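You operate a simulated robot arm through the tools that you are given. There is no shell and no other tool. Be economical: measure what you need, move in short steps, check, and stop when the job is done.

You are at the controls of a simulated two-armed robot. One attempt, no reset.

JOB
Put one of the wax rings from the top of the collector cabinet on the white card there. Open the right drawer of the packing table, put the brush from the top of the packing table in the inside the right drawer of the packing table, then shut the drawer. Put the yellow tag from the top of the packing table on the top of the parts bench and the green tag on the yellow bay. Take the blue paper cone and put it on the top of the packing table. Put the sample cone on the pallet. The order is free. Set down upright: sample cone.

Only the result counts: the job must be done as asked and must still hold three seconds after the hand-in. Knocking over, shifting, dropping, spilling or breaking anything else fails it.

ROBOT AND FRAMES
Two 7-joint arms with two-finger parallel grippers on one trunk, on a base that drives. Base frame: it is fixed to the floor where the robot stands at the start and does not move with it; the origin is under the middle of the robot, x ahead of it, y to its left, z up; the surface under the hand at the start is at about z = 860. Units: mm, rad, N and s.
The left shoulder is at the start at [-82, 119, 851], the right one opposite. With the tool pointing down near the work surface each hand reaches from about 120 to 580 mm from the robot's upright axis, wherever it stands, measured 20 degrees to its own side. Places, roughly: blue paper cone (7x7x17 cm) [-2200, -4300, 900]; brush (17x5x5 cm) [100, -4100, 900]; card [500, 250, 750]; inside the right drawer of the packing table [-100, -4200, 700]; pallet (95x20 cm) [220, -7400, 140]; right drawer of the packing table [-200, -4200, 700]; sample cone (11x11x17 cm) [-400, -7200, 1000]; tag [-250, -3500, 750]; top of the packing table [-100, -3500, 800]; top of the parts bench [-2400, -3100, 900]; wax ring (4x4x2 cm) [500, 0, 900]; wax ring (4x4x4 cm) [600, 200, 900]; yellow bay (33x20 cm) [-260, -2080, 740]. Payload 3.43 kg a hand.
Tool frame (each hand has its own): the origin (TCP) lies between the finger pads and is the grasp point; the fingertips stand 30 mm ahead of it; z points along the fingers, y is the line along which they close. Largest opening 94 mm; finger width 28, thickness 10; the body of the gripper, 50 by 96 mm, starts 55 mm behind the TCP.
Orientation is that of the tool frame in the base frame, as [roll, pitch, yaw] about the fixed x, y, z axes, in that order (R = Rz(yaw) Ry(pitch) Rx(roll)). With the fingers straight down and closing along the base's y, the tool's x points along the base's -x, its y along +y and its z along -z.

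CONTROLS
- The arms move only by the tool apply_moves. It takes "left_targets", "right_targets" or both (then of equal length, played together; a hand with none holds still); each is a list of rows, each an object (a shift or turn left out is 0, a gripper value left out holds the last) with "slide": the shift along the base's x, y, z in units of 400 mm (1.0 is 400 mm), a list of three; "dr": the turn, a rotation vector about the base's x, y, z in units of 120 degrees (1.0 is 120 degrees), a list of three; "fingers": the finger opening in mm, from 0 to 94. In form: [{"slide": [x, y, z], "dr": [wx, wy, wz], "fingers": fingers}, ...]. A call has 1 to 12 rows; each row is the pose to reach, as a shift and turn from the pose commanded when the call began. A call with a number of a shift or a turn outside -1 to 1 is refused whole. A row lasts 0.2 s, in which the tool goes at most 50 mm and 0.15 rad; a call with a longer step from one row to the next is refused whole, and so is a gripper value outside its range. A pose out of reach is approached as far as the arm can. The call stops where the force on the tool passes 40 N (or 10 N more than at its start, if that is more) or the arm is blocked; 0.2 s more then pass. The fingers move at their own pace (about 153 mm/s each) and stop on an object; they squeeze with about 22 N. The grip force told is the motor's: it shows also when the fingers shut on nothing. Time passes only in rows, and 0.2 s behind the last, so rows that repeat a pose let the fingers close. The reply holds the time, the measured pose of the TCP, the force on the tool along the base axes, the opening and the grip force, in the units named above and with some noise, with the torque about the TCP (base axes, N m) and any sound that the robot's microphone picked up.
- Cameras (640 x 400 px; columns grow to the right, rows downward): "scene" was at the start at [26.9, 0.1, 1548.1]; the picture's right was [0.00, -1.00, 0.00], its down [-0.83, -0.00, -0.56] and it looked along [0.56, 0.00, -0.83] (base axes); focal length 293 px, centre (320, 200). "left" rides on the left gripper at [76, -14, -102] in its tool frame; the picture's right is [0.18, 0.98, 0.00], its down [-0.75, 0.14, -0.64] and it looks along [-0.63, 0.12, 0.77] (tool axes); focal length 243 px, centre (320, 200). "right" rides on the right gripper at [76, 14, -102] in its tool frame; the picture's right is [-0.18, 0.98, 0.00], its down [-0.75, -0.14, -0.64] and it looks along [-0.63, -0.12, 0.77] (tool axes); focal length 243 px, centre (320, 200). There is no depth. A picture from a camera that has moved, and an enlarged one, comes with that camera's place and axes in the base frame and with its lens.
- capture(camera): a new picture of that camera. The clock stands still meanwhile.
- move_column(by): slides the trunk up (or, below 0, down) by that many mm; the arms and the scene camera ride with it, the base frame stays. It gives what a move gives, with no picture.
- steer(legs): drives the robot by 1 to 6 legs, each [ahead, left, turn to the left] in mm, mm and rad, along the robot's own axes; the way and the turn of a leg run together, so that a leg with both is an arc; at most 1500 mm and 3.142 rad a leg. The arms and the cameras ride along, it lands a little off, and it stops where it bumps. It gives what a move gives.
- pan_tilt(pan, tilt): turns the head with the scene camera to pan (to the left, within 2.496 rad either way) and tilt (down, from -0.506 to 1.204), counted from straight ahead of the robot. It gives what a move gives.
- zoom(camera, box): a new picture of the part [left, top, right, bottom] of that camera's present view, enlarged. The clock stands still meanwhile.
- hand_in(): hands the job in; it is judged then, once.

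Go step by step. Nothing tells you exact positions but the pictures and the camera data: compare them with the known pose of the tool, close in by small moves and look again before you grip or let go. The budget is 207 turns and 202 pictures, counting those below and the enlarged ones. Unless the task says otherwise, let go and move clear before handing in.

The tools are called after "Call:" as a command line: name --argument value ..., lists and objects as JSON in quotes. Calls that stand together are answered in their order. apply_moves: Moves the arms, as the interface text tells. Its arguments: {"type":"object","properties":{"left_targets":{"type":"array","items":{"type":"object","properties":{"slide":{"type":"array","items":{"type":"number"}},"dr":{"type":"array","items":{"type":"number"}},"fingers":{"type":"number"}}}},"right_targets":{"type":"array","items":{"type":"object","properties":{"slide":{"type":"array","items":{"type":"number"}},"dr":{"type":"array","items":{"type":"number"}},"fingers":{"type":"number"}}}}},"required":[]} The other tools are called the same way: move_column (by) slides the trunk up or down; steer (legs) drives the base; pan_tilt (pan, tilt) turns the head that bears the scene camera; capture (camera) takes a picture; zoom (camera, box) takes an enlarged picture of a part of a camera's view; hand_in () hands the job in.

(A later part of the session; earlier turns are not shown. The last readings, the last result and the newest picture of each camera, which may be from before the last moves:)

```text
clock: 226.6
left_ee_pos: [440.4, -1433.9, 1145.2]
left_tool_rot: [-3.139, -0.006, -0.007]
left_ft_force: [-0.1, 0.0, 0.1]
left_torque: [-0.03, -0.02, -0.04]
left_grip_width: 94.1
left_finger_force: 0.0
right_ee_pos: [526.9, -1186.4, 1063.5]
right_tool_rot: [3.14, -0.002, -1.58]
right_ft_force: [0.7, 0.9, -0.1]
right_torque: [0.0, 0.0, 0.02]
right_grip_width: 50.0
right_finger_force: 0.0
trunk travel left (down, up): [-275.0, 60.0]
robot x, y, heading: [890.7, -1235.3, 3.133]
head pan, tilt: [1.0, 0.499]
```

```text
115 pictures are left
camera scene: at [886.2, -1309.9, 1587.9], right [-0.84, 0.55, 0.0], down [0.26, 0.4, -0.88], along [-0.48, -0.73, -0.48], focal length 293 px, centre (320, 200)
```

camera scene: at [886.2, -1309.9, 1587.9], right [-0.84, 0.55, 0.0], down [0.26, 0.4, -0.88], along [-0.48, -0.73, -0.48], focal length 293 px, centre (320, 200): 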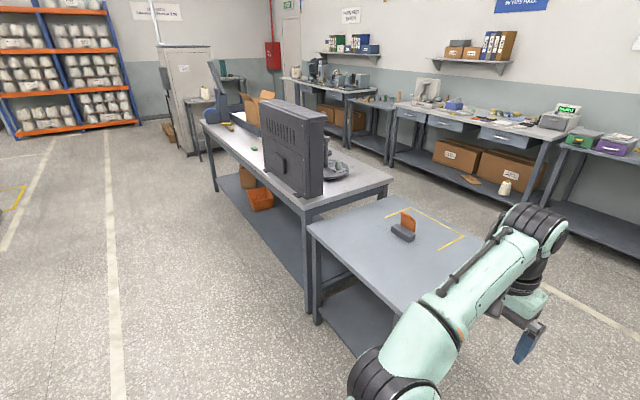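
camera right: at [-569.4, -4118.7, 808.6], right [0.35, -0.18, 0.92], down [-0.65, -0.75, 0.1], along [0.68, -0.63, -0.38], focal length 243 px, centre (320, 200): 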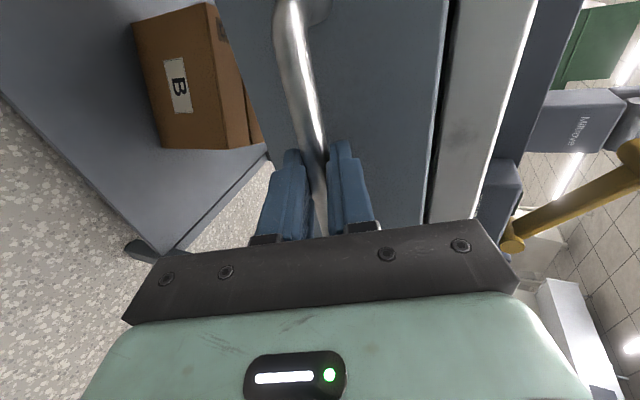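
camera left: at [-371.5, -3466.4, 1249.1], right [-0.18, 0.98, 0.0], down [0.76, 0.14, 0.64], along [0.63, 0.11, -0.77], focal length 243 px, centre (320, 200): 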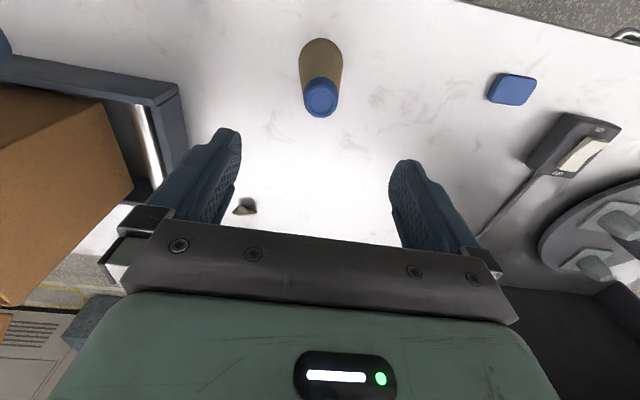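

The east aisle is clear. I strafe along it to the green tag and look.

Call:
steer --legs '[[0, 985, 0], [0, 985, 0]]'

Call:
pan_tilt --pan 0.3 --tilt 0.7

Call:
capture --camera "scene"

```text
clock: 244.1
left_ee_pos: [428.9, -3404.2, 1145.7]
left_tool_rot: [-3.141, -0.007, -0.004]
left_ft_force: [-0.1, -0.2, -0.4]
left_torque: [0.01, 0.0, 0.0]
left_grip_width: 93.7
left_finger_force: 0.0
right_ee_pos: [513.3, -3156.1, 1063.6]
right_tool_rot: [3.14, 0.0, -1.576]
right_ft_force: [0.4, 0.1, 0.0]
right_torque: [0.01, 0.04, -0.01]
right_grip_width: 50.1
right_finger_force: 0.1
trunk travel left (down, up): [-275.0, 60.0]
robot x, y, heading: [882.6, -3200.0, 3.132]
head pan, tilt: [1.0, 0.499]
```

```text
clock: 245.2
left_ee_pos: [428.6, -3403.8, 1145.5]
left_tool_rot: [-3.14, -0.006, -0.006]
left_ft_force: [-0.1, -0.3, 0.9]
left_torque: [-0.01, 0.01, 0.02]
left_grip_width: 93.8
left_finger_force: 0.0
right_ee_pos: [512.8, -3156.5, 1062.7]
right_tool_rot: [3.141, -0.001, -1.578]
right_ft_force: [0.0, -0.5, 1.4]
right_torque: [-0.02, -0.03, 0.0]
right_grip_width: 50.0
right_finger_force: 0.1
trunk travel left (down, up): [-275.0, 60.0]
robot x, y, heading: [883.3, -3201.6, 3.134]
head pan, tilt: [0.3, 0.7]
```

```text
114 pictures are left
camera scene: at [842.3, -3226.1, 1570.2], right [-0.29, 0.96, 0.0], down [0.62, 0.19, -0.77], along [-0.73, -0.22, -0.64], focal length 293 px, centre (320, 200)
```

scene: 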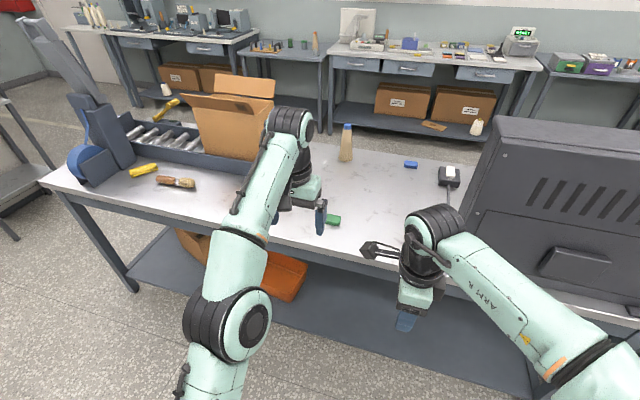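

The green tag is at about [123, -3395] and the brush at about [106, -4060]. I zoom in to verify the brush, then drive to the tag.

Call:
zoom --camera "scene" --box '[100, 120, 260, 220]'

Call:
steer --legs '[[270, 0, 0.008]]'

Call:
capture --camera "left"

Call:
capture --camera "scene"

```text
4.00 times, centred on (180, 170) of scene
camera zoom: at [842.3, -3226.1, 1570.2], right [-0.29, 0.96, 0.0], down [0.62, 0.19, -0.77], along [-0.73, -0.22, -0.64], focal length 1171 px, centre (880, 320)
```

zoom: 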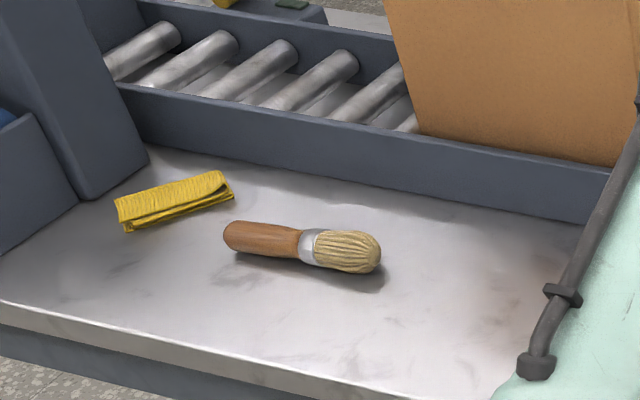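

```text
clock: 247.1
left_ee_pos: [159.8, -3408.9, 1146.1]
left_tool_rot: [-3.14, -0.006, 0.007]
left_ft_force: [0.1, 0.4, 0.5]
left_torque: [0.02, -0.05, -0.01]
left_grip_width: 94.2
left_finger_force: 0.1
right_ee_pos: [242.1, -3160.8, 1064.2]
right_tool_rot: [3.14, -0.001, -1.564]
right_ft_force: [0.4, -0.1, -0.3]
right_torque: [0.02, -0.01, -0.03]
right_grip_width: 49.7
right_finger_force: 0.0
trunk travel left (down, up): [-275.0, 60.0]
robot x, y, heading: [606.4, -3201.2, -3.134]
head pan, tilt: [0.3, 0.7]
```

```text
112 pictures are left
camera left: at [235.1, -3395.8, 1248.8], right [0.19, -0.98, 0.0], down [-0.76, -0.15, 0.64], along [-0.63, -0.12, -0.77], focal length 243 px, centre (320, 200)
```

left: 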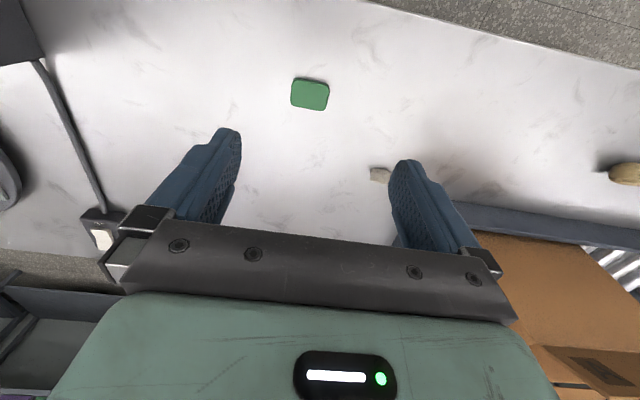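

```text
111 pictures are left
camera scene: at [571.0, -3226.7, 1570.2], right [-0.3, 0.95, 0.0], down [0.61, 0.19, -0.76], along [-0.73, -0.23, -0.64], focal length 293 px, centre (320, 200)
```

scene: 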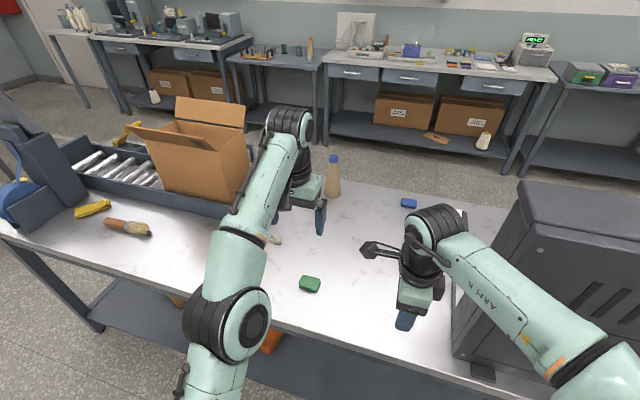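

Tag at [121, -3401]. I bring the left hand down over it.

Call:
apply_moves --left_targets '[{"slide": [-0.04, 0.01, -0.1]}, {"slide": [-0.08, 0.02, -0.19]}, {"slide": [-0.097, 0.02, -0.29]}, {"slide": [-0.097, 0.02, -0.39]}, {"slide": [-0.097, 0.02, -0.48]}, {"slide": [-0.097, 0.02, -0.48]}]'

Call:
capture --camera "left"

```text
clock: 248.5
left_ee_pos: [121.9, -3400.2, 953.9]
left_tool_rot: [-3.141, -0.005, 0.006]
left_ft_force: [-0.7, 0.3, -0.1]
left_torque: [0.05, -0.01, 0.02]
left_grip_width: 94.2
left_finger_force: 0.1
right_ee_pos: [241.7, -3160.7, 1064.0]
right_tool_rot: [3.141, -0.003, -1.562]
right_ft_force: [-0.2, -0.6, -1.6]
right_torque: [0.04, -0.03, 0.02]
right_grip_width: 50.1
right_finger_force: 0.1
trunk travel left (down, up): [-275.0, 60.0]
robot x, y, heading: [610.2, -3200.8, -3.137]
head pan, tilt: [0.3, 0.7]
```

```text
110 pictures are left
camera left: at [196.5, -3387.3, 1057.1], right [0.19, -0.98, 0.0], down [-0.76, -0.15, 0.64], along [-0.63, -0.12, -0.77], focal length 243 px, centre (320, 200)
```

left: 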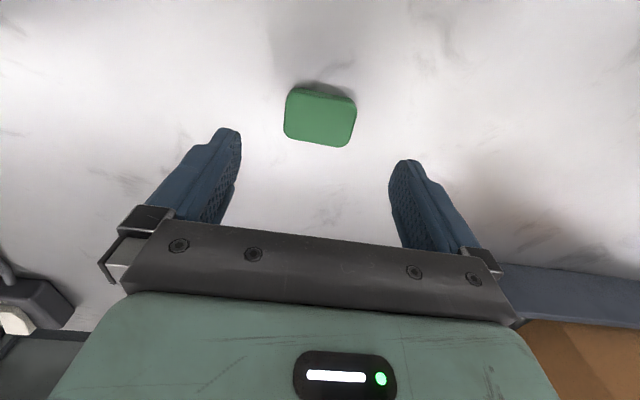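

Well centred. I descend to TCP z 883, close and lift slowly.

Call:
apply_moves --left_targets '[{"slide": [0.002, 0, -0.08]}, {"slide": [0.003, 0, -0.15]}, {"slide": [0.003, 0, -0.175]}, {"slide": [0.003, 0, -0.175]}, {"slide": [0.003, 0, -0.175], "fingers": 10}, {"slide": [0.003, 0, -0.175], "fingers": 10}, {"slide": [0.003, 0, -0.175], "fingers": 10}, {"slide": [0.003, 0, -0.16]}, {"slide": [0.003, 0, -0.13]}, {"slide": [0.003, 0, -0.1]}, {"slide": [0.003, 0, -0.06]}, {"slide": [0.003, 0, -0.02]}]'

Call:
capture --camera "left"

```text
clock: 251.1
left_ee_pos: [123.6, -3400.5, 947.0]
left_tool_rot: [-3.14, -0.005, 0.007]
left_ft_force: [-0.3, -0.3, -0.8]
left_torque: [-0.01, 0.02, -0.01]
left_grip_width: 57.0
left_finger_force: 22.5
right_ee_pos: [242.9, -3160.2, 1063.1]
right_tool_rot: [3.14, -0.002, -1.564]
right_ft_force: [0.5, 0.1, 0.6]
right_torque: [-0.02, 0.01, 0.0]
right_grip_width: 50.1
right_finger_force: 0.0
trunk travel left (down, up): [-275.0, 60.0]
robot x, y, heading: [609.4, -3202.0, -3.133]
head pan, tilt: [0.3, 0.7]
```

```text
109 pictures are left
camera left: at [197.9, -3387.8, 1049.3], right [0.19, -0.98, 0.0], down [-0.76, -0.15, 0.64], along [-0.63, -0.12, -0.77], focal length 243 px, centre (320, 200)
```

left: 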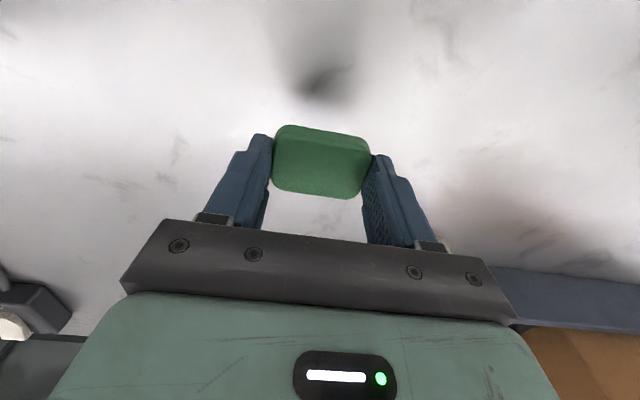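

Green tag held. I lift it, back off, and tuck the left hand in while moving to the brush.

Call:
apply_moves --left_targets '[{"slide": [0, 0, 0.06]}, {"slide": [0, 0, 0.12]}, {"slide": [0, 0, 0.18]}, {"slide": [0.05, 0, 0.23]}, {"slide": [0.12, 0, 0.28]}, {"slide": [0.2, 0, 0.33]}, {"slide": [0.28, 0, 0.38]}, {"slide": [0.36, 0, 0.4]}, {"slide": [0.44, 0, 0.4]}, {"slide": [0.52, 0, 0.4]}, {"slide": [0.56, 0, 0.4]}]'

Call:
steer --legs '[[-200, 0, 0], [0, 898, 0]]'

Call:
pan_tilt --pan 0 --tilt 0.75

Call:
capture --camera "scene"

```text
clock: 253.5
left_ee_pos: [346.0, -3402.4, 1105.7]
left_tool_rot: [-3.141, -0.005, 0.008]
left_ft_force: [-0.4, 0.7, -0.4]
left_torque: [0.01, 0.0, -0.02]
left_grip_width: 56.6
left_finger_force: 22.1
right_ee_pos: [242.1, -3160.4, 1064.5]
right_tool_rot: [3.139, -0.003, -1.562]
right_ft_force: [-0.8, 0.4, 0.0]
right_torque: [-0.01, 0.01, 0.04]
right_grip_width: 49.9
right_finger_force: 0.0
trunk travel left (down, up): [-275.0, 60.0]
robot x, y, heading: [606.7, -3205.1, -3.135]
head pan, tilt: [0.3, 0.7]
```

```text
clock: 263.0
left_ee_pos: [552.7, -4306.3, 1105.1]
left_tool_rot: [-3.141, -0.004, 0.006]
left_ft_force: [0.7, -0.2, -0.2]
left_torque: [0.0, -0.02, -0.02]
left_grip_width: 56.7
left_finger_force: 22.4
right_ee_pos: [449.9, -4065.6, 1063.5]
right_tool_rot: [3.141, -0.002, -1.566]
right_ft_force: [0.4, -0.2, 0.1]
right_torque: [-0.01, 0.0, -0.03]
right_grip_width: 50.1
right_finger_force: 0.1
trunk travel left (down, up): [-275.0, 60.0]
robot x, y, heading: [815.3, -4107.4, -3.138]
head pan, tilt: [0.3, 0.7]
```

```text
clock: 263.8
left_ee_pos: [553.1, -4306.9, 1105.7]
left_tool_rot: [-3.14, -0.005, 0.006]
left_ft_force: [0.1, -0.4, -0.3]
left_torque: [0.0, 0.02, 0.04]
left_grip_width: 56.6
left_finger_force: 22.6
right_ee_pos: [448.5, -4065.1, 1063.5]
right_tool_rot: [3.14, -0.002, -1.567]
right_ft_force: [0.2, 0.0, -0.6]
right_torque: [-0.05, 0.0, 0.01]
right_grip_width: 50.0
right_finger_force: 0.0
trunk travel left (down, up): [-275.0, 60.0]
robot x, y, heading: [814.3, -4105.1, -3.135]
head pan, tilt: [0.0, 0.75]
```

```text
108 pictures are left
camera scene: at [776.0, -4107.2, 1566.0], right [-0.01, 1.0, 0.0], down [0.68, 0.0, -0.73], along [-0.73, 0.0, -0.68], focal length 293 px, centre (320, 200)
```

scene: 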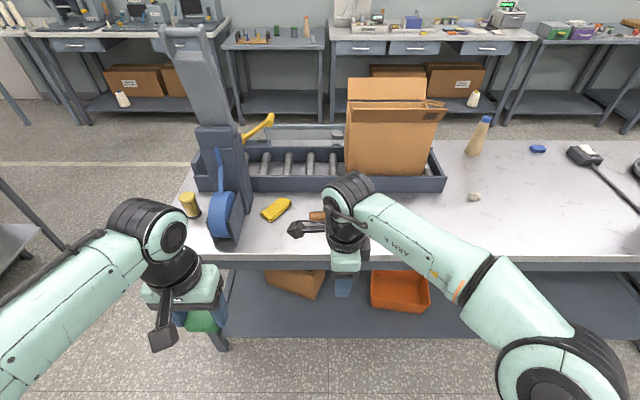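

Clear of the scale. I drive ahead 195 mm and look with the right wrist camera.

Call:
steer --legs '[[195, 0, 0]]'

Call:
apply_moves --right_targets '[{"slide": [-0.08, 0, 0], "fingers": 85}, {"slide": [-0.16, 0, 0]}, {"slide": [-0.24, 0, -0.02]}, {"slide": [-0.32, 0, -0.06]}, {"slide": [-0.36, 0, -0.12]}]'

Call:
capture --camera "right"

Call:
capture --camera "scene"

```text
clock: 265.4
left_ee_pos: [360.1, -4306.5, 1104.7]
left_tool_rot: [-3.141, -0.005, 0.005]
left_ft_force: [0.1, -0.2, -0.9]
left_torque: [-0.04, -0.01, -0.02]
left_grip_width: 56.7
left_finger_force: 21.6
right_ee_pos: [255.1, -4066.7, 1063.5]
right_tool_rot: [3.139, -0.001, -1.565]
right_ft_force: [0.5, 0.0, 0.2]
right_torque: [0.0, -0.02, 0.01]
right_grip_width: 50.1
right_finger_force: 0.0
trunk travel left (down, up): [-275.0, 60.0]
robot x, y, heading: [622.7, -4111.2, -3.132]
head pan, tilt: [0.0, 0.75]
```

```text
clock: 266.6
left_ee_pos: [360.2, -4307.6, 1104.2]
left_tool_rot: [-3.14, -0.004, 0.004]
left_ft_force: [-0.2, -0.3, 0.2]
left_torque: [-0.01, 0.0, 0.0]
left_grip_width: 56.9
left_finger_force: 22.2
right_ee_pos: [112.3, -4066.3, 1014.3]
right_tool_rot: [3.141, 0.0, -1.567]
right_ft_force: [-0.4, 0.4, 0.5]
right_torque: [0.01, 0.02, 0.0]
right_grip_width: 84.9
right_finger_force: 0.1
trunk travel left (down, up): [-275.0, 60.0]
robot x, y, heading: [622.5, -4107.7, -3.133]
head pan, tilt: [0.0, 0.75]
```

```text
107 pictures are left
camera right: at [100.0, -4143.3, 1117.0], right [-0.98, 0.18, 0.0], down [0.14, 0.75, 0.64], along [0.12, 0.63, -0.77], focal length 243 px, centre (320, 200)
```

right: 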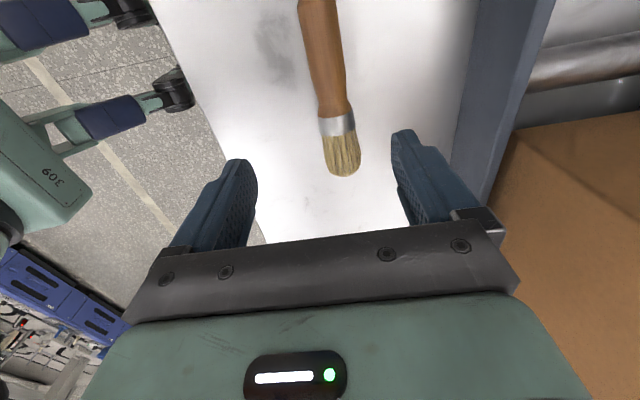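

```text
106 pictures are left
camera scene: at [583.1, -4109.0, 1565.9], right [-0.01, 1.0, 0.0], down [0.68, 0.0, -0.73], along [-0.73, 0.0, -0.68], focal length 293 px, centre (320, 200)
```

scene: 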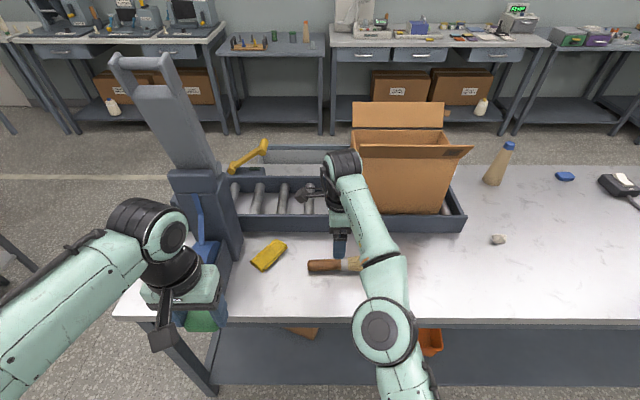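

The brush axis is at x≈103; I take it at y≈-4058, near its balance point. I go down, close and lift slowly.

Call:
apply_moves --right_targets '[{"slide": [-0.02, 0.015, -0.1]}, {"slide": [-0.024, 0.02, -0.2]}, {"slide": [-0.024, 0.02, -0.28]}, {"slide": [-0.024, 0.02, -0.324]}, {"slide": [-0.024, 0.02, -0.324]}]'

Call:
capture --camera "right"

```text
clock: 267.8
left_ee_pos: [359.4, -4307.6, 1105.9]
left_tool_rot: [-3.14, -0.005, 0.006]
left_ft_force: [0.3, -0.5, 0.0]
left_torque: [-0.01, 0.0, 0.02]
left_grip_width: 56.5
left_finger_force: 21.9
right_ee_pos: [82.0, -4063.4, 891.1]
right_tool_rot: [-3.141, -0.003, -1.565]
right_ft_force: [-0.1, 0.0, 0.7]
right_torque: [-0.01, 0.0, -0.02]
right_grip_width: 85.2
right_finger_force: 0.1
right hand out of reach, approached as far as the arm can: row 1, 2, 3, 4, 5
trunk travel left (down, up): [-275.0, 60.0]
robot x, y, heading: [621.9, -4105.6, -3.138]
head pan, tilt: [0.0, 0.75]
```

```text
105 pictures are left
camera right: at [68.2, -4140.2, 992.5], right [-0.98, 0.18, 0.0], down [0.14, 0.76, 0.64], along [0.11, 0.63, -0.77], focal length 243 px, centre (320, 200)
```

right: 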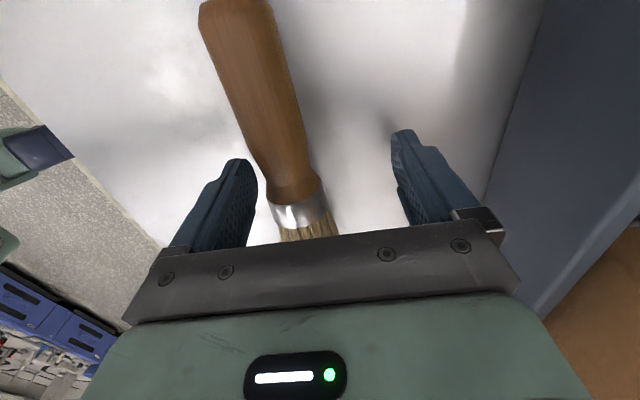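

The hand ran out of reach and drifted. I lift it, bring the left hand in a bit, drive 60 mm closer and retry.

Call:
apply_moves --right_targets '[{"slide": [0.0, 0, 0.08]}, {"slide": [0, 0, 0.16]}, {"slide": [0, 0, 0.24]}]' --left_targets '[{"slide": [0.04, 0, 0.02]}, {"slide": [0.08, 0, 0.04]}, {"slide": [0.12, 0, 0.06]}]'

Call:
steer --legs '[[60, 0, 0]]'

Call:
capture --camera "right"

Call:
capture --camera "scene"

```text
clock: 268.6
left_ee_pos: [408.1, -4308.2, 1130.0]
left_tool_rot: [-3.139, -0.005, 0.003]
left_ft_force: [-0.1, 0.4, -0.8]
left_torque: [-0.02, -0.01, -0.01]
left_grip_width: 57.2
left_finger_force: 21.6
right_ee_pos: [102.8, -4056.9, 981.6]
right_tool_rot: [3.141, -0.002, -1.566]
right_ft_force: [-0.4, 0.4, -0.1]
right_torque: [-0.01, 0.07, 0.02]
right_grip_width: 84.9
right_finger_force: 0.1
right hand out of reach, approached as far as the arm can: row 2, 3
trunk travel left (down, up): [-275.0, 60.0]
robot x, y, heading: [620.7, -4109.7, -3.138]
head pan, tilt: [0.0, 0.75]
```

```text
clock: 269.6
left_ee_pos: [346.6, -4307.6, 1128.5]
left_tool_rot: [-3.14, -0.005, 0.005]
left_ft_force: [-0.9, 0.2, -1.0]
left_torque: [0.01, -0.01, 0.01]
left_grip_width: 56.7
left_finger_force: 21.7
right_ee_pos: [41.1, -4058.4, 981.7]
right_tool_rot: [-3.141, -0.001, -1.565]
right_ft_force: [-0.3, 0.0, -0.3]
right_torque: [0.03, -0.02, 0.02]
right_grip_width: 85.0
right_finger_force: 0.1
trunk travel left (down, up): [-275.0, 60.0]
robot x, y, heading: [565.1, -4107.2, -3.139]
head pan, tilt: [0.0, 0.75]
```

```text
104 pictures are left
camera right: at [28.4, -4134.9, 1083.3], right [-0.98, 0.18, 0.0], down [0.14, 0.76, 0.64], along [0.11, 0.63, -0.77], focal length 243 px, centre (320, 200)
```

right: 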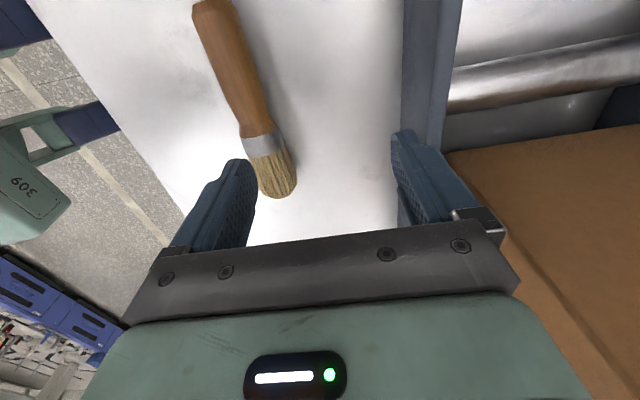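

```text
103 pictures are left
camera scene: at [522.8, -4108.5, 1565.9], right [-0.01, 1.0, 0.0], down [0.68, 0.0, -0.73], along [-0.73, 0.0, -0.68], focal length 293 px, centre (320, 200)
```

scene: 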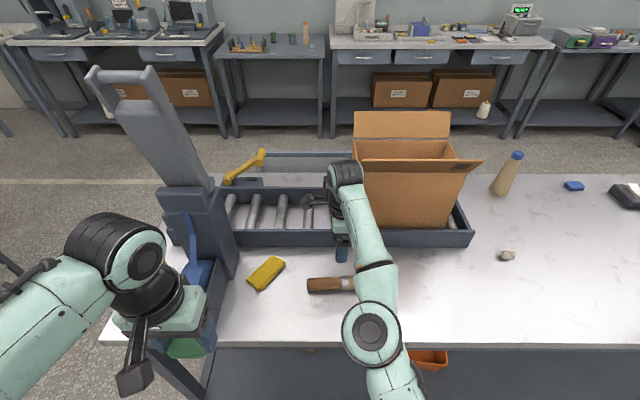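

The brush axis is at x≈101. I shift the hand back over it and check.

Call:
apply_moves --right_targets '[{"slide": [0.08, 0.005, 0]}, {"slide": [0.15, 0.008, 0]}, {"slide": [0.15, 0.008, -0.08]}, {"slide": [0.15, 0.008, -0.14]}, {"slide": [0.15, 0.008, -0.14]}]'

Call:
capture --camera "right"

```text
clock: 270.8
left_ee_pos: [348.5, -4307.8, 1128.1]
left_tool_rot: [-3.141, -0.005, 0.006]
left_ft_force: [-0.5, -0.3, 0.0]
left_torque: [0.0, -0.01, -0.04]
left_grip_width: 56.8
left_finger_force: 21.6
right_ee_pos: [35.0, -4071.6, 943.0]
right_tool_rot: [3.14, -0.003, -1.565]
right_ft_force: [0.1, -0.3, 0.0]
right_torque: [0.0, 0.02, -0.01]
right_grip_width: 85.0
right_finger_force: 0.1
right hand out of reach, approached as far as the arm can: row 1, 2, 3, 4, 5
trunk travel left (down, up): [-275.0, 60.0]
robot x, y, heading: [560.5, -4107.2, -3.134]
head pan, tilt: [0.0, 0.75]
```

```text
102 pictures are left
camera right: at [21.0, -4147.9, 1044.3], right [-0.98, 0.18, 0.0], down [0.14, 0.76, 0.64], along [0.11, 0.63, -0.77], focal length 243 px, centre (320, 200)
```

right: 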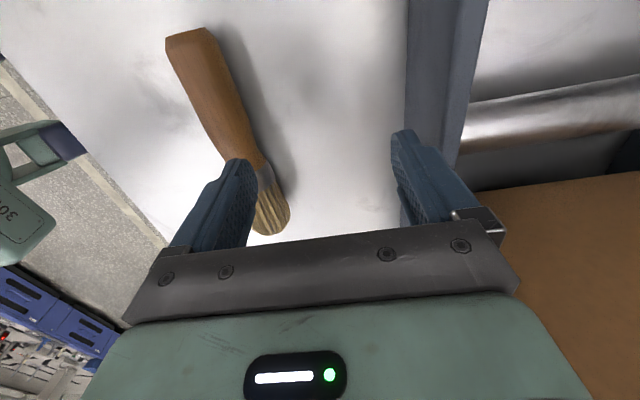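

The wrist limits with the hand this central. I lift, back off and shift the robot so the hand works about 200 mm to its right side.

Call:
apply_moves --right_targets '[{"slide": [0, 0, 0.08]}, {"slide": [0, 0, 0.16]}, {"slide": [0, 0, 0.24]}, {"slide": [0, 0, 0.3]}]'

Call:
steer --legs '[[-180, 0, 0], [0, 150, 0]]'

Call:
apply_moves --right_targets '[{"slide": [0.06, 0.08, 0]}, {"slide": [0.12, 0.16, 0]}, {"slide": [0.15, 0.24, 0]}, {"slide": [0.15, 0.32, 0]}, {"slide": [0.15, 0.4, 0]}, {"slide": [0.15, 0.42, 0]}]'

Call:
capture --camera "scene"

```text
clock: 271.8
left_ee_pos: [347.9, -4307.5, 1128.7]
left_tool_rot: [-3.14, -0.006, 0.005]
left_ft_force: [-0.1, -0.1, 0.2]
left_torque: [-0.05, 0.01, 0.0]
left_grip_width: 57.0
left_finger_force: 21.8
right_ee_pos: [66.9, -4062.9, 1045.8]
right_tool_rot: [3.139, -0.002, -1.567]
right_ft_force: [-0.7, 0.2, -0.4]
right_torque: [0.01, -0.01, 0.0]
right_grip_width: 85.0
right_finger_force: 0.1
right hand out of reach, approached as far as the arm can: row 1, 2, 3, 4
trunk travel left (down, up): [-275.0, 60.0]
robot x, y, heading: [561.8, -4111.1, -3.139]
head pan, tilt: [0.0, 0.75]
```

```text
clock: 274.8
left_ee_pos: [529.1, -4457.4, 1128.5]
left_tool_rot: [-3.139, -0.004, 0.004]
left_ft_force: [-0.1, -0.6, 0.1]
left_torque: [0.01, -0.03, 0.02]
left_grip_width: 56.6
left_finger_force: 22.5
right_ee_pos: [247.4, -4211.7, 1044.6]
right_tool_rot: [3.139, -0.002, -1.566]
right_ft_force: [0.1, 0.2, 0.9]
right_torque: [0.03, -0.02, 0.02]
right_grip_width: 84.7
right_finger_force: 0.2
trunk travel left (down, up): [-275.0, 60.0]
robot x, y, heading: [745.1, -4257.9, -3.133]
head pan, tilt: [0.0, 0.75]
```

```text
clock: 276.2
left_ee_pos: [528.4, -4456.0, 1129.8]
left_tool_rot: [3.141, -0.005, 0.005]
left_ft_force: [-0.2, 1.1, 0.1]
left_torque: [-0.05, -0.01, -0.01]
left_grip_width: 56.7
left_finger_force: 21.7
right_ee_pos: [309.1, -4044.8, 1046.3]
right_tool_rot: [3.14, -0.003, -1.567]
right_ft_force: [0.5, 0.2, 0.1]
right_torque: [-0.04, -0.01, 0.0]
right_grip_width: 85.2
right_finger_force: 0.0
right hand out of reach, approached as far as the arm can: row 1, 2, 3
trunk travel left (down, up): [-275.0, 60.0]
robot x, y, heading: [742.6, -4258.1, -3.132]
head pan, tilt: [0.0, 0.75]
```

```text
101 pictures are left
camera scene: at [703.8, -4257.6, 1566.0], right [-0.01, 1.0, 0.0], down [0.68, 0.0, -0.73], along [-0.73, -0.01, -0.68], focal length 293 px, centre (320, 200)
```

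scene: 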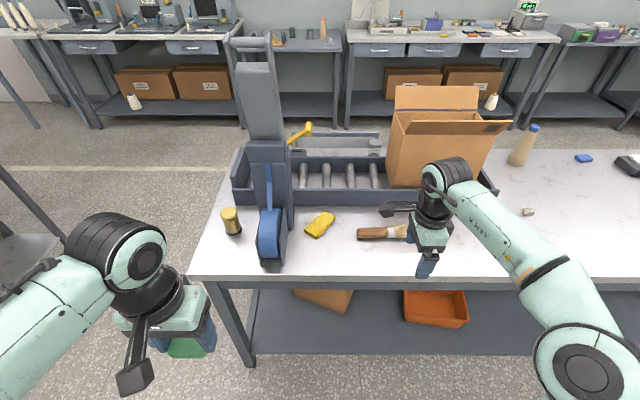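

Now the hand is 213 mm to the right side. I drive ahead 140 mm and move over the brush.

Call:
steer --legs '[[140, 0, 0]]'

Call:
apply_moves --right_targets '[{"slide": [-0.08, -0.01, -0.04]}, {"slide": [-0.14, -0.02, -0.1]}, {"slide": [-0.17, -0.025, -0.18]}, {"slide": [-0.17, -0.025, -0.23]}, {"slide": [-0.17, -0.025, -0.23]}]'

Call:
capture --camera "right"

```text
clock: 277.6
left_ee_pos: [388.9, -4459.3, 1128.7]
left_tool_rot: [-3.138, -0.004, 0.007]
left_ft_force: [0.2, 0.3, 0.3]
left_torque: [0.0, -0.02, 0.02]
left_grip_width: 56.8
left_finger_force: 22.4
right_ee_pos: [167.7, -4045.3, 1045.5]
right_tool_rot: [3.138, -0.001, -1.564]
right_ft_force: [0.4, 0.6, 0.2]
right_torque: [-0.01, -0.01, -0.04]
right_grip_width: 85.1
right_finger_force: 0.1
trunk travel left (down, up): [-275.0, 60.0]
robot x, y, heading: [600.9, -4254.4, -3.135]
head pan, tilt: [0.0, 0.75]
```

```text
clock: 278.8
left_ee_pos: [390.6, -4458.1, 1128.6]
left_tool_rot: [-3.141, -0.005, 0.009]
left_ft_force: [1.4, 0.7, -0.9]
left_torque: [0.03, -0.03, -0.02]
left_grip_width: 56.7
left_finger_force: 21.7
right_ee_pos: [101.0, -4054.7, 954.6]
right_tool_rot: [3.14, 0.0, -1.564]
right_ft_force: [-1.1, -0.3, -0.1]
right_torque: [-0.04, 0.01, -0.01]
right_grip_width: 85.0
right_finger_force: 0.0
trunk travel left (down, up): [-275.0, 60.0]
robot x, y, heading: [602.3, -4259.0, -3.141]
head pan, tilt: [0.0, 0.75]
```

```text
100 pictures are left
camera right: at [88.0, -4131.5, 1056.4], right [-0.98, 0.18, 0.0], down [0.14, 0.76, 0.64], along [0.11, 0.63, -0.77], focal length 243 px, centre (320, 200)
```

right: 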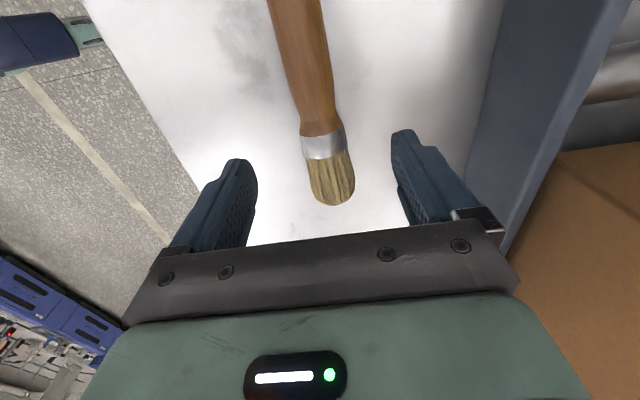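

Reached cleanly. I descend, close and lift slowly.

Call:
apply_moves --right_targets '[{"slide": [0, 0, -0.08]}, {"slide": [0, 0, -0.15]}, {"slide": [0, 0, -0.177]}, {"slide": [0, 0, -0.177]}, {"slide": [0, 0, -0.177], "fingers": 5}, {"slide": [0, 0, -0.177], "fingers": 5}, {"slide": [0, 0, -0.177], "fingers": 5}, {"slide": [0, 0, -0.16]}, {"slide": [0, 0, -0.13]}, {"slide": [0, 0, -0.1]}, {"slide": [0, 0, -0.06]}, {"slide": [0, 0, -0.02]}]'

Call:
capture --camera "right"

```text
clock: 281.4
left_ee_pos: [389.3, -4458.3, 1129.1]
left_tool_rot: [-3.139, -0.004, 0.007]
left_ft_force: [-0.3, 0.1, -0.1]
left_torque: [-0.02, 0.01, -0.03]
left_grip_width: 57.0
left_finger_force: 22.6
right_ee_pos: [100.0, -4055.0, 945.7]
right_tool_rot: [3.14, -0.003, -1.564]
right_ft_force: [-0.5, 0.5, -1.5]
right_torque: [-0.01, -0.01, 0.01]
right_grip_width: 38.4
right_finger_force: 21.9
trunk travel left (down, up): [-275.0, 60.0]
robot x, y, heading: [605.2, -4261.2, -3.131]
head pan, tilt: [0.0, 0.75]
```

```text
99 pictures are left
camera right: at [87.5, -4131.5, 1048.7], right [-0.98, 0.18, 0.0], down [0.14, 0.76, 0.64], along [0.11, 0.63, -0.77], focal length 243 px, centre (320, 200)
```

right: 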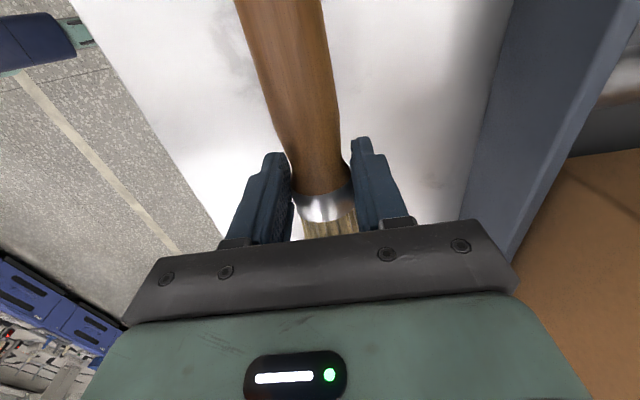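

Brush held. I lift it, back off and drive around to the west side of the bay table.

Call:
apply_moves --right_targets '[{"slide": [0, 0, 0.05]}, {"slide": [0, 0, 0.1]}, {"slide": [0, 0, 0.15]}, {"slide": [0, 0, 0.2]}, {"slide": [0.03, 0, 0.25]}, {"slide": [0.06, 0, 0.3]}]'

Call:
steer --legs '[[-250, 0, 0], [0, -1490, 0], [0, -1490, 0], [0, 0, -1.57], [0, 0, -1.57], [-940, 0, 0]]'

Call:
steer --legs '[[-900, 0, 0], [0, -800, 0]]'

Call:
pan_tilt --pan 0 --tilt 0.75

Call:
capture --camera "scene"

```text
clock: 282.8
left_ee_pos: [389.1, -4458.5, 1128.5]
left_tool_rot: [-3.14, -0.005, 0.008]
left_ft_force: [0.5, 0.7, -0.5]
left_torque: [0.0, 0.01, -0.01]
left_grip_width: 56.8
left_finger_force: 21.8
right_ee_pos: [124.4, -4055.3, 1066.4]
right_tool_rot: [3.14, -0.003, -1.563]
right_ft_force: [-0.2, 0.1, 0.1]
right_torque: [-0.01, -0.03, -0.04]
right_grip_width: 38.6
right_finger_force: 21.9
trunk travel left (down, up): [-275.0, 60.0]
robot x, y, heading: [603.2, -4263.0, -3.137]
head pan, tilt: [0.0, 0.75]
```

```text
clock: 322.4
left_ee_pos: [137.8, -1071.3, 1129.4]
left_tool_rot: [-3.139, -0.007, 3.132]
left_ft_force: [0.4, 0.4, -0.5]
left_torque: [-0.02, 0.03, -0.03]
left_grip_width: 56.8
left_finger_force: 22.2
right_ee_pos: [396.0, -1477.3, 1066.7]
right_tool_rot: [3.138, -0.002, 1.56]
right_ft_force: [-1.0, 0.2, -0.6]
right_torque: [0.01, -0.04, -0.04]
right_grip_width: 38.1
right_finger_force: 22.0
trunk travel left (down, up): [-275.0, 60.0]
robot x, y, heading: [-77.8, -1265.2, -0.013]
head pan, tilt: [0.0, 0.75]
```

```text
clock: 334.2
left_ee_pos: [-775.8, -1858.3, 1128.9]
left_tool_rot: [-3.14, -0.005, 3.124]
left_ft_force: [-0.4, 0.8, -0.4]
left_torque: [0.03, 0.02, -0.01]
left_grip_width: 57.0
left_finger_force: 22.0
right_ee_pos: [-520.1, -2267.7, 1066.3]
right_tool_rot: [3.141, -0.002, 1.553]
right_ft_force: [-0.1, 0.9, -0.2]
right_torque: [0.0, 0.03, -0.05]
right_grip_width: 38.2
right_finger_force: 21.5
trunk travel left (down, up): [-275.0, 60.0]
robot x, y, heading: [-995.7, -2049.6, -0.015]
head pan, tilt: [0.0, 0.75]
```

```text
clock: 334.8
left_ee_pos: [-776.0, -1857.8, 1129.3]
left_tool_rot: [-3.139, -0.006, 3.124]
left_ft_force: [-0.7, -1.3, -0.3]
left_torque: [0.04, -0.04, 0.01]
left_grip_width: 56.5
left_finger_force: 22.1
right_ee_pos: [-520.4, -2265.6, 1066.6]
right_tool_rot: [3.14, -0.002, 1.554]
right_ft_force: [0.1, 0.2, -0.7]
right_torque: [-0.01, 0.05, 0.02]
right_grip_width: 38.4
right_finger_force: 21.9
trunk travel left (down, up): [-275.0, 60.0]
robot x, y, heading: [-993.0, -2051.5, -0.017]
head pan, tilt: [0.0, 0.75]
```

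```text
98 pictures are left
camera scene: at [-955.2, -2052.7, 1566.0], right [-0.02, -1.0, 0.0], down [-0.68, 0.01, -0.73], along [0.73, -0.01, -0.68], focal length 293 px, centre (320, 200)
```

scene: 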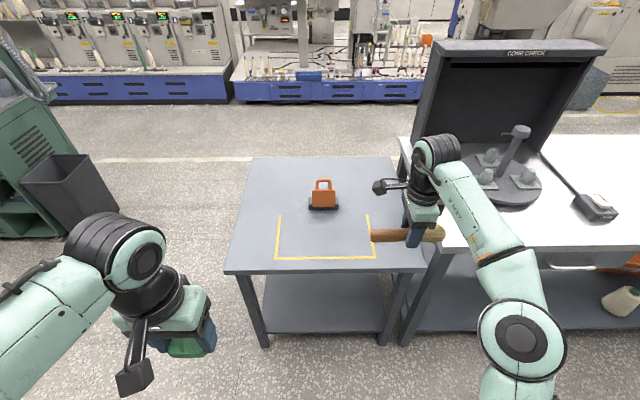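

The bay lies at about [-272, -2082] on a table at z≈740. I tuck the right hand back, lower the trunk, then approach so the left hand reaches the bay.

Call:
apply_moves --right_targets '[{"slide": [-0.06, 0, 0.02]}, {"slide": [-0.13, 0, 0.04]}, {"slide": [-0.2, 0, 0.06]}, {"slide": [-0.27, 0, 0.08]}, {"slide": [-0.34, 0, 0.1]}, {"slide": [-0.36, 0, 0.1]}]'

Call:
move_column --by -80

Call:
steer --legs '[[0, -200, 0.015], [275, 0, 0]]'

Call:
apply_moves --left_targets '[{"slide": [0.07, 0, 0]}, {"slide": [0.15, 0, 0]}, {"slide": [0.23, 0, 0]}, {"slide": [0.31, 0, 0]}, {"slide": [0.39, 0, 0]}, {"slide": [0.47, 0, 0]}, {"slide": [0.5, 0, -0.05]}]'

Call:
capture --camera "scene"

Call:
capture --camera "left"

```text
clock: 336.2
left_ee_pos: [-775.7, -1858.1, 1129.2]
left_tool_rot: [-3.139, -0.005, 3.125]
left_ft_force: [-0.7, 0.2, 0.1]
left_torque: [-0.01, 0.02, -0.01]
left_grip_width: 56.9
left_finger_force: 22.2
right_ee_pos: [-665.5, -2265.8, 1104.0]
right_tool_rot: [3.139, -0.002, 1.555]
right_ft_force: [-0.4, 0.1, -0.8]
right_torque: [-0.03, 0.01, 0.05]
right_grip_width: 38.3
right_finger_force: 21.6
trunk travel left (down, up): [-275.0, 60.0]
robot x, y, heading: [-989.7, -2056.2, -0.019]
head pan, tilt: [0.0, 0.75]
```

```text
clock: 337.3
left_ee_pos: [-775.4, -1857.6, 1049.4]
left_tool_rot: [-3.14, -0.005, 3.126]
left_ft_force: [-0.6, -0.1, -1.0]
left_torque: [-0.01, -0.03, 0.02]
left_grip_width: 56.6
left_finger_force: 22.6
right_ee_pos: [-664.2, -2265.9, 1025.9]
right_tool_rot: [3.141, -0.002, 1.553]
right_ft_force: [-0.2, 0.6, -0.5]
right_torque: [0.0, 0.0, -0.01]
right_grip_width: 38.2
right_finger_force: 22.2
trunk travel left (down, up): [-195.0, 140.0]
robot x, y, heading: [-993.5, -2051.8, -0.016]
head pan, tilt: [0.0, 0.75]
```

```text
clock: 341.2
left_ee_pos: [-506.5, -2053.1, 1048.7]
left_tool_rot: [-3.139, -0.008, 3.14]
left_ft_force: [-0.4, 0.2, -0.3]
left_torque: [-0.04, 0.03, -0.06]
left_grip_width: 56.7
left_finger_force: 21.7
right_ee_pos: [-387.5, -2461.1, 1027.4]
right_tool_rot: [3.139, 0.0, 1.569]
right_ft_force: [0.1, 0.1, -0.5]
right_torque: [-0.01, 0.04, 0.0]
right_grip_width: 38.1
right_finger_force: 22.0
trunk travel left (down, up): [-195.0, 140.0]
robot x, y, heading: [-721.5, -2250.9, 0.0]
head pan, tilt: [0.0, 0.75]
```

```text
clock: 342.8
left_ee_pos: [-308.0, -2053.6, 1028.7]
left_tool_rot: [-3.14, -0.005, 3.14]
left_ft_force: [0.1, 0.7, -0.7]
left_torque: [0.04, -0.02, 0.01]
left_grip_width: 56.8
left_finger_force: 22.0
right_ee_pos: [-388.6, -2459.7, 1026.7]
right_tool_rot: [3.141, -0.003, 1.57]
right_ft_force: [0.1, 0.1, -0.5]
right_torque: [0.0, 0.0, 0.02]
right_grip_width: 38.2
right_finger_force: 22.4
trunk travel left (down, up): [-195.0, 140.0]
robot x, y, heading: [-720.2, -2251.2, -0.004]
head pan, tilt: [0.0, 0.75]
```

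```text
97 pictures are left
camera scene: at [-680.3, -2251.7, 1485.6], right [0.0, -1.0, 0.0], down [-0.68, 0.0, -0.73], along [0.73, 0.0, -0.68], focal length 293 px, centre (320, 200)
```

scene: 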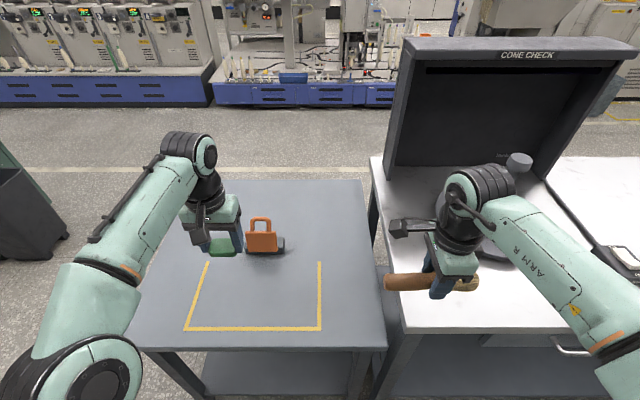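

```text
96 pictures are left
camera left: at [-382.8, -2069.0, 1131.7], right [-0.18, 0.98, 0.0], down [0.76, 0.14, 0.64], along [0.63, 0.12, -0.77], focal length 243 px, centre (320, 200)
```

left: 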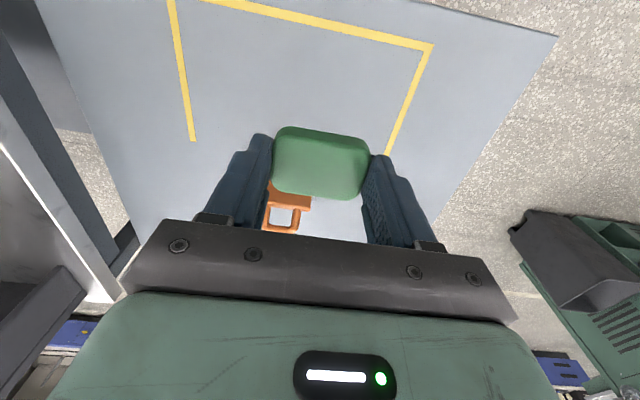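

Bay spans x −368..−168, y −2252..−1918 at z≈762. I carry the green tag to [-285, -2085] and lower it.

Call:
apply_moves --left_targets '[{"slide": [0.03, -0.04, -0.05]}, {"slide": [0.057, -0.08, -0.1]}, {"slide": [0.057, -0.08, -0.17]}, {"slide": [0.057, -0.08, -0.24]}, {"slide": [0.057, -0.08, -0.31]}, {"slide": [0.057, -0.08, -0.38]}, {"slide": [0.057, -0.08, -0.45]}, {"slide": [0.057, -0.08, -0.5]}, {"slide": [0.057, -0.08, -0.53]}, {"slide": [0.057, -0.08, -0.53]}]'

Call:
capture --camera "left"

Call:
zoom --camera "scene" --box '[160, 200, 340, 340]'

```text
clock: 345.0
left_ee_pos: [-284.0, -2085.4, 816.5]
left_tool_rot: [-3.142, -0.005, 3.141]
left_ft_force: [1.1, -0.3, -0.5]
left_torque: [0.03, 0.02, 0.03]
left_grip_width: 57.0
left_finger_force: 22.0
right_ee_pos: [-387.5, -2461.7, 1025.7]
right_tool_rot: [3.14, -0.001, 1.571]
right_ft_force: [-0.4, -0.3, -1.4]
right_torque: [0.02, -0.02, -0.02]
right_grip_width: 38.1
right_finger_force: 22.3
trunk travel left (down, up): [-195.0, 140.0]
robot x, y, heading: [-723.5, -2252.0, -0.0]
head pan, tilt: [0.0, 0.75]
```

```text
95 pictures are left
camera left: at [-359.6, -2100.8, 919.8], right [-0.18, 0.98, 0.0], down [0.76, 0.14, 0.64], along [0.63, 0.12, -0.77], focal length 243 px, centre (320, 200)
```

left: 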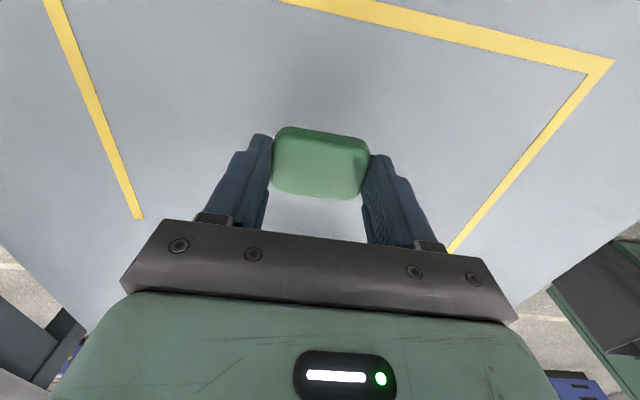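

```text
2.86 times, centred on (250, 270) of scene
camera zoom: at [-680.3, -2251.8, 1485.6], right [0.0, -1.0, 0.0], down [-0.68, 0.0, -0.73], along [0.73, 0.0, -0.68], focal length 837 px, centre (520, 0)
```

zoom: 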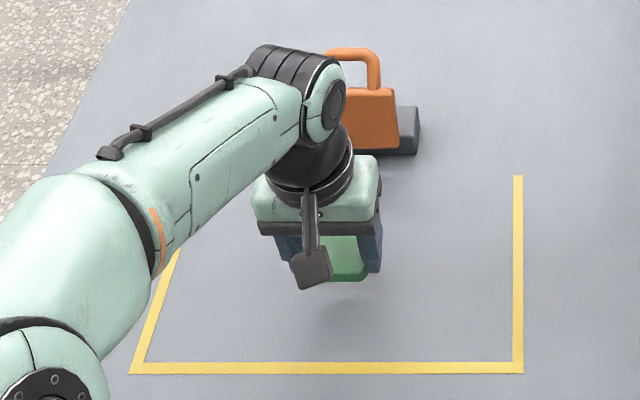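

Inside the bay. I lower in fine steps until contact.

Call:
apply_moves --left_targets '[{"slide": [0, 0, -0.0125]}, {"slide": [0, 0, -0.025]}, {"slide": [0, 0, -0.0325]}, {"slide": [0, 0, -0.04]}, {"slide": [0, 0, -0.0475]}, {"slide": [0, 0, -0.055]}, {"slide": [0, 0, -0.0625]}, {"slide": [0, 0, -0.07]}, {"slide": [0, 0, -0.0775]}, {"slide": [0, 0, -0.085]}]'

```text
clock: 347.2
left_ee_pos: [-284.0, -2086.2, 783.5]
left_tool_rot: [-3.14, -0.007, 3.14]
left_ft_force: [-0.6, 0.5, -0.4]
left_torque: [-0.01, -0.02, 0.04]
left_grip_width: 56.9
left_finger_force: 22.0
right_ee_pos: [-387.9, -2461.1, 1027.1]
right_tool_rot: [3.14, -0.002, 1.569]
right_ft_force: [-0.6, -0.8, -0.7]
right_torque: [-0.02, 0.0, -0.02]
right_grip_width: 38.6
right_finger_force: 22.3
trunk travel left (down, up): [-195.0, 140.0]
robot x, y, heading: [-722.3, -2249.8, 0.001]
head pan, tilt: [0.0, 0.75]
```

Call:
apply_moves --left_targets '[{"slide": [0, 0, -0.0075]}, {"slide": [0, 0, -0.015]}, {"slide": [0, 0, -0.0225]}, {"slide": [0, 0, -0.03]}, {"slide": [0, 0, -0.0375]}, {"slide": [0, 0, -0.045]}, {"slide": [0, 0, -0.0525]}, {"slide": [0, 0, -0.06]}, {"slide": [0, 0, -0.0675]}, {"slide": [0, 0, -0.075]}]'

Call:
zoom --camera "scene" --box '[200, 220, 320, 320]'

```text
clock: 348.7
left_ee_pos: [-282.4, -2086.5, 770.7]
left_tool_rot: [-3.141, 0.003, 3.141]
left_ft_force: [-8.6, 0.0, 15.4]
left_torque: [0.34, 0.32, 0.16]
left_grip_width: 56.9
left_finger_force: 22.0
right_ee_pos: [-389.1, -2460.9, 1027.1]
right_tool_rot: [-3.141, -0.002, 1.569]
right_ft_force: [1.1, -0.3, -0.7]
right_torque: [0.0, -0.01, 0.02]
right_grip_width: 38.1
right_finger_force: 21.7
trunk travel left (down, up): [-195.0, 140.0]
robot x, y, heading: [-722.3, -2253.6, 0.001]
head pan, tilt: [0.0, 0.75]
stopped in row 7 (left hand): the force on the tool passed its limit at 43 N (the readings are from after the stop); the commanded pose is now the measured one
```

```text
4.00 times, centred on (260, 270) of scene
camera zoom: at [-681.3, -2251.9, 1485.5], right [0.0, -1.0, 0.0], down [-0.68, 0.0, -0.73], along [0.73, 0.0, -0.68], focal length 1171 px, centre (560, -80)
```

zoom: 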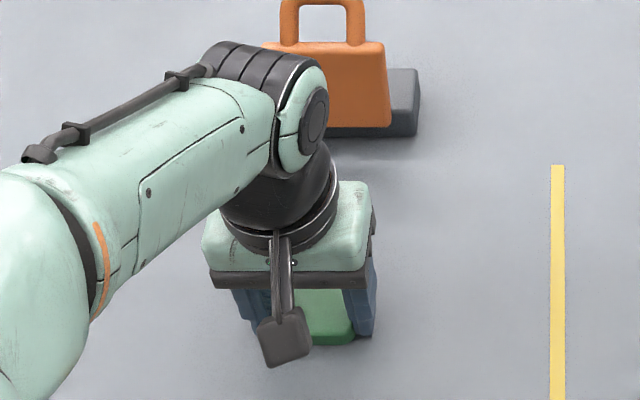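

Contact at z 770 (table at 740). I release and rise.

Call:
apply_moves --left_targets '[{"slide": [0, 0, 0.0]}, {"slide": [0, 0, 0.002], "fingers": 78}, {"slide": [0, 0, 0.002], "fingers": 80}, {"slide": [0, 0, 0.03]}, {"slide": [0, 0, 0.1]}, {"slide": [0, 0, 0.2]}, {"slide": [0, 0, 0.3]}, {"slide": [0, 0, 0.4]}, {"slide": [0, 0, 0.5]}, {"slide": [-0.08, 0, 0.55]}, {"slide": [-0.16, 0, 0.6]}]'

Call:
capture --camera "left"

Call:
capture --camera "scene"

```text
clock: 351.1
left_ee_pos: [-345.1, -2085.1, 1009.2]
left_tool_rot: [-3.14, 0.002, 3.14]
left_ft_force: [-0.1, -0.1, 0.2]
left_torque: [0.02, -0.02, 0.02]
left_grip_width: 80.1
left_finger_force: 0.1
right_ee_pos: [-388.2, -2460.9, 1026.7]
right_tool_rot: [3.14, -0.002, 1.569]
right_ft_force: [-0.1, -0.3, -1.3]
right_torque: [0.02, 0.01, 0.01]
right_grip_width: 38.1
right_finger_force: 22.4
trunk travel left (down, up): [-195.0, 140.0]
robot x, y, heading: [-723.0, -2251.7, 0.001]
head pan, tilt: [0.0, 0.75]
```

```text
92 pictures are left
camera left: at [-422.5, -2100.0, 1111.2], right [-0.18, 0.98, 0.0], down [0.75, 0.14, 0.64], along [0.63, 0.12, -0.76], focal length 243 px, centre (320, 200)
```

left: 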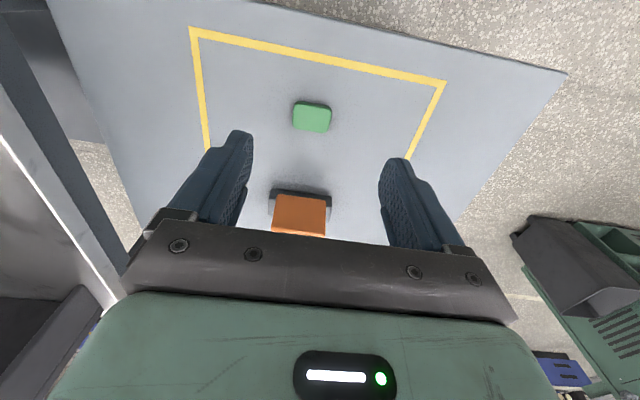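

```text
91 pictures are left
camera scene: at [-681.0, -2251.7, 1485.6], right [0.0, -1.0, 0.0], down [-0.68, 0.0, -0.73], along [0.73, 0.0, -0.68], focal length 293 px, centre (320, 200)
```

scene: 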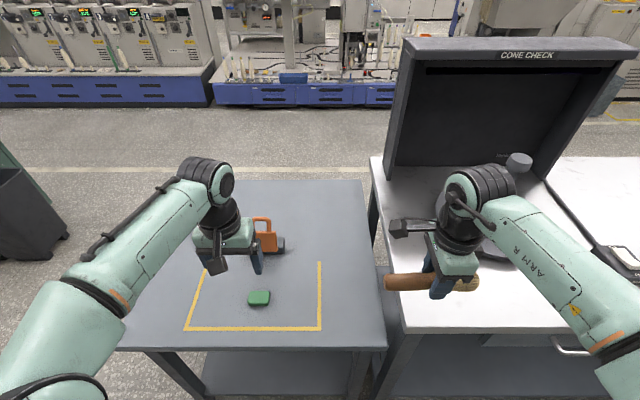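

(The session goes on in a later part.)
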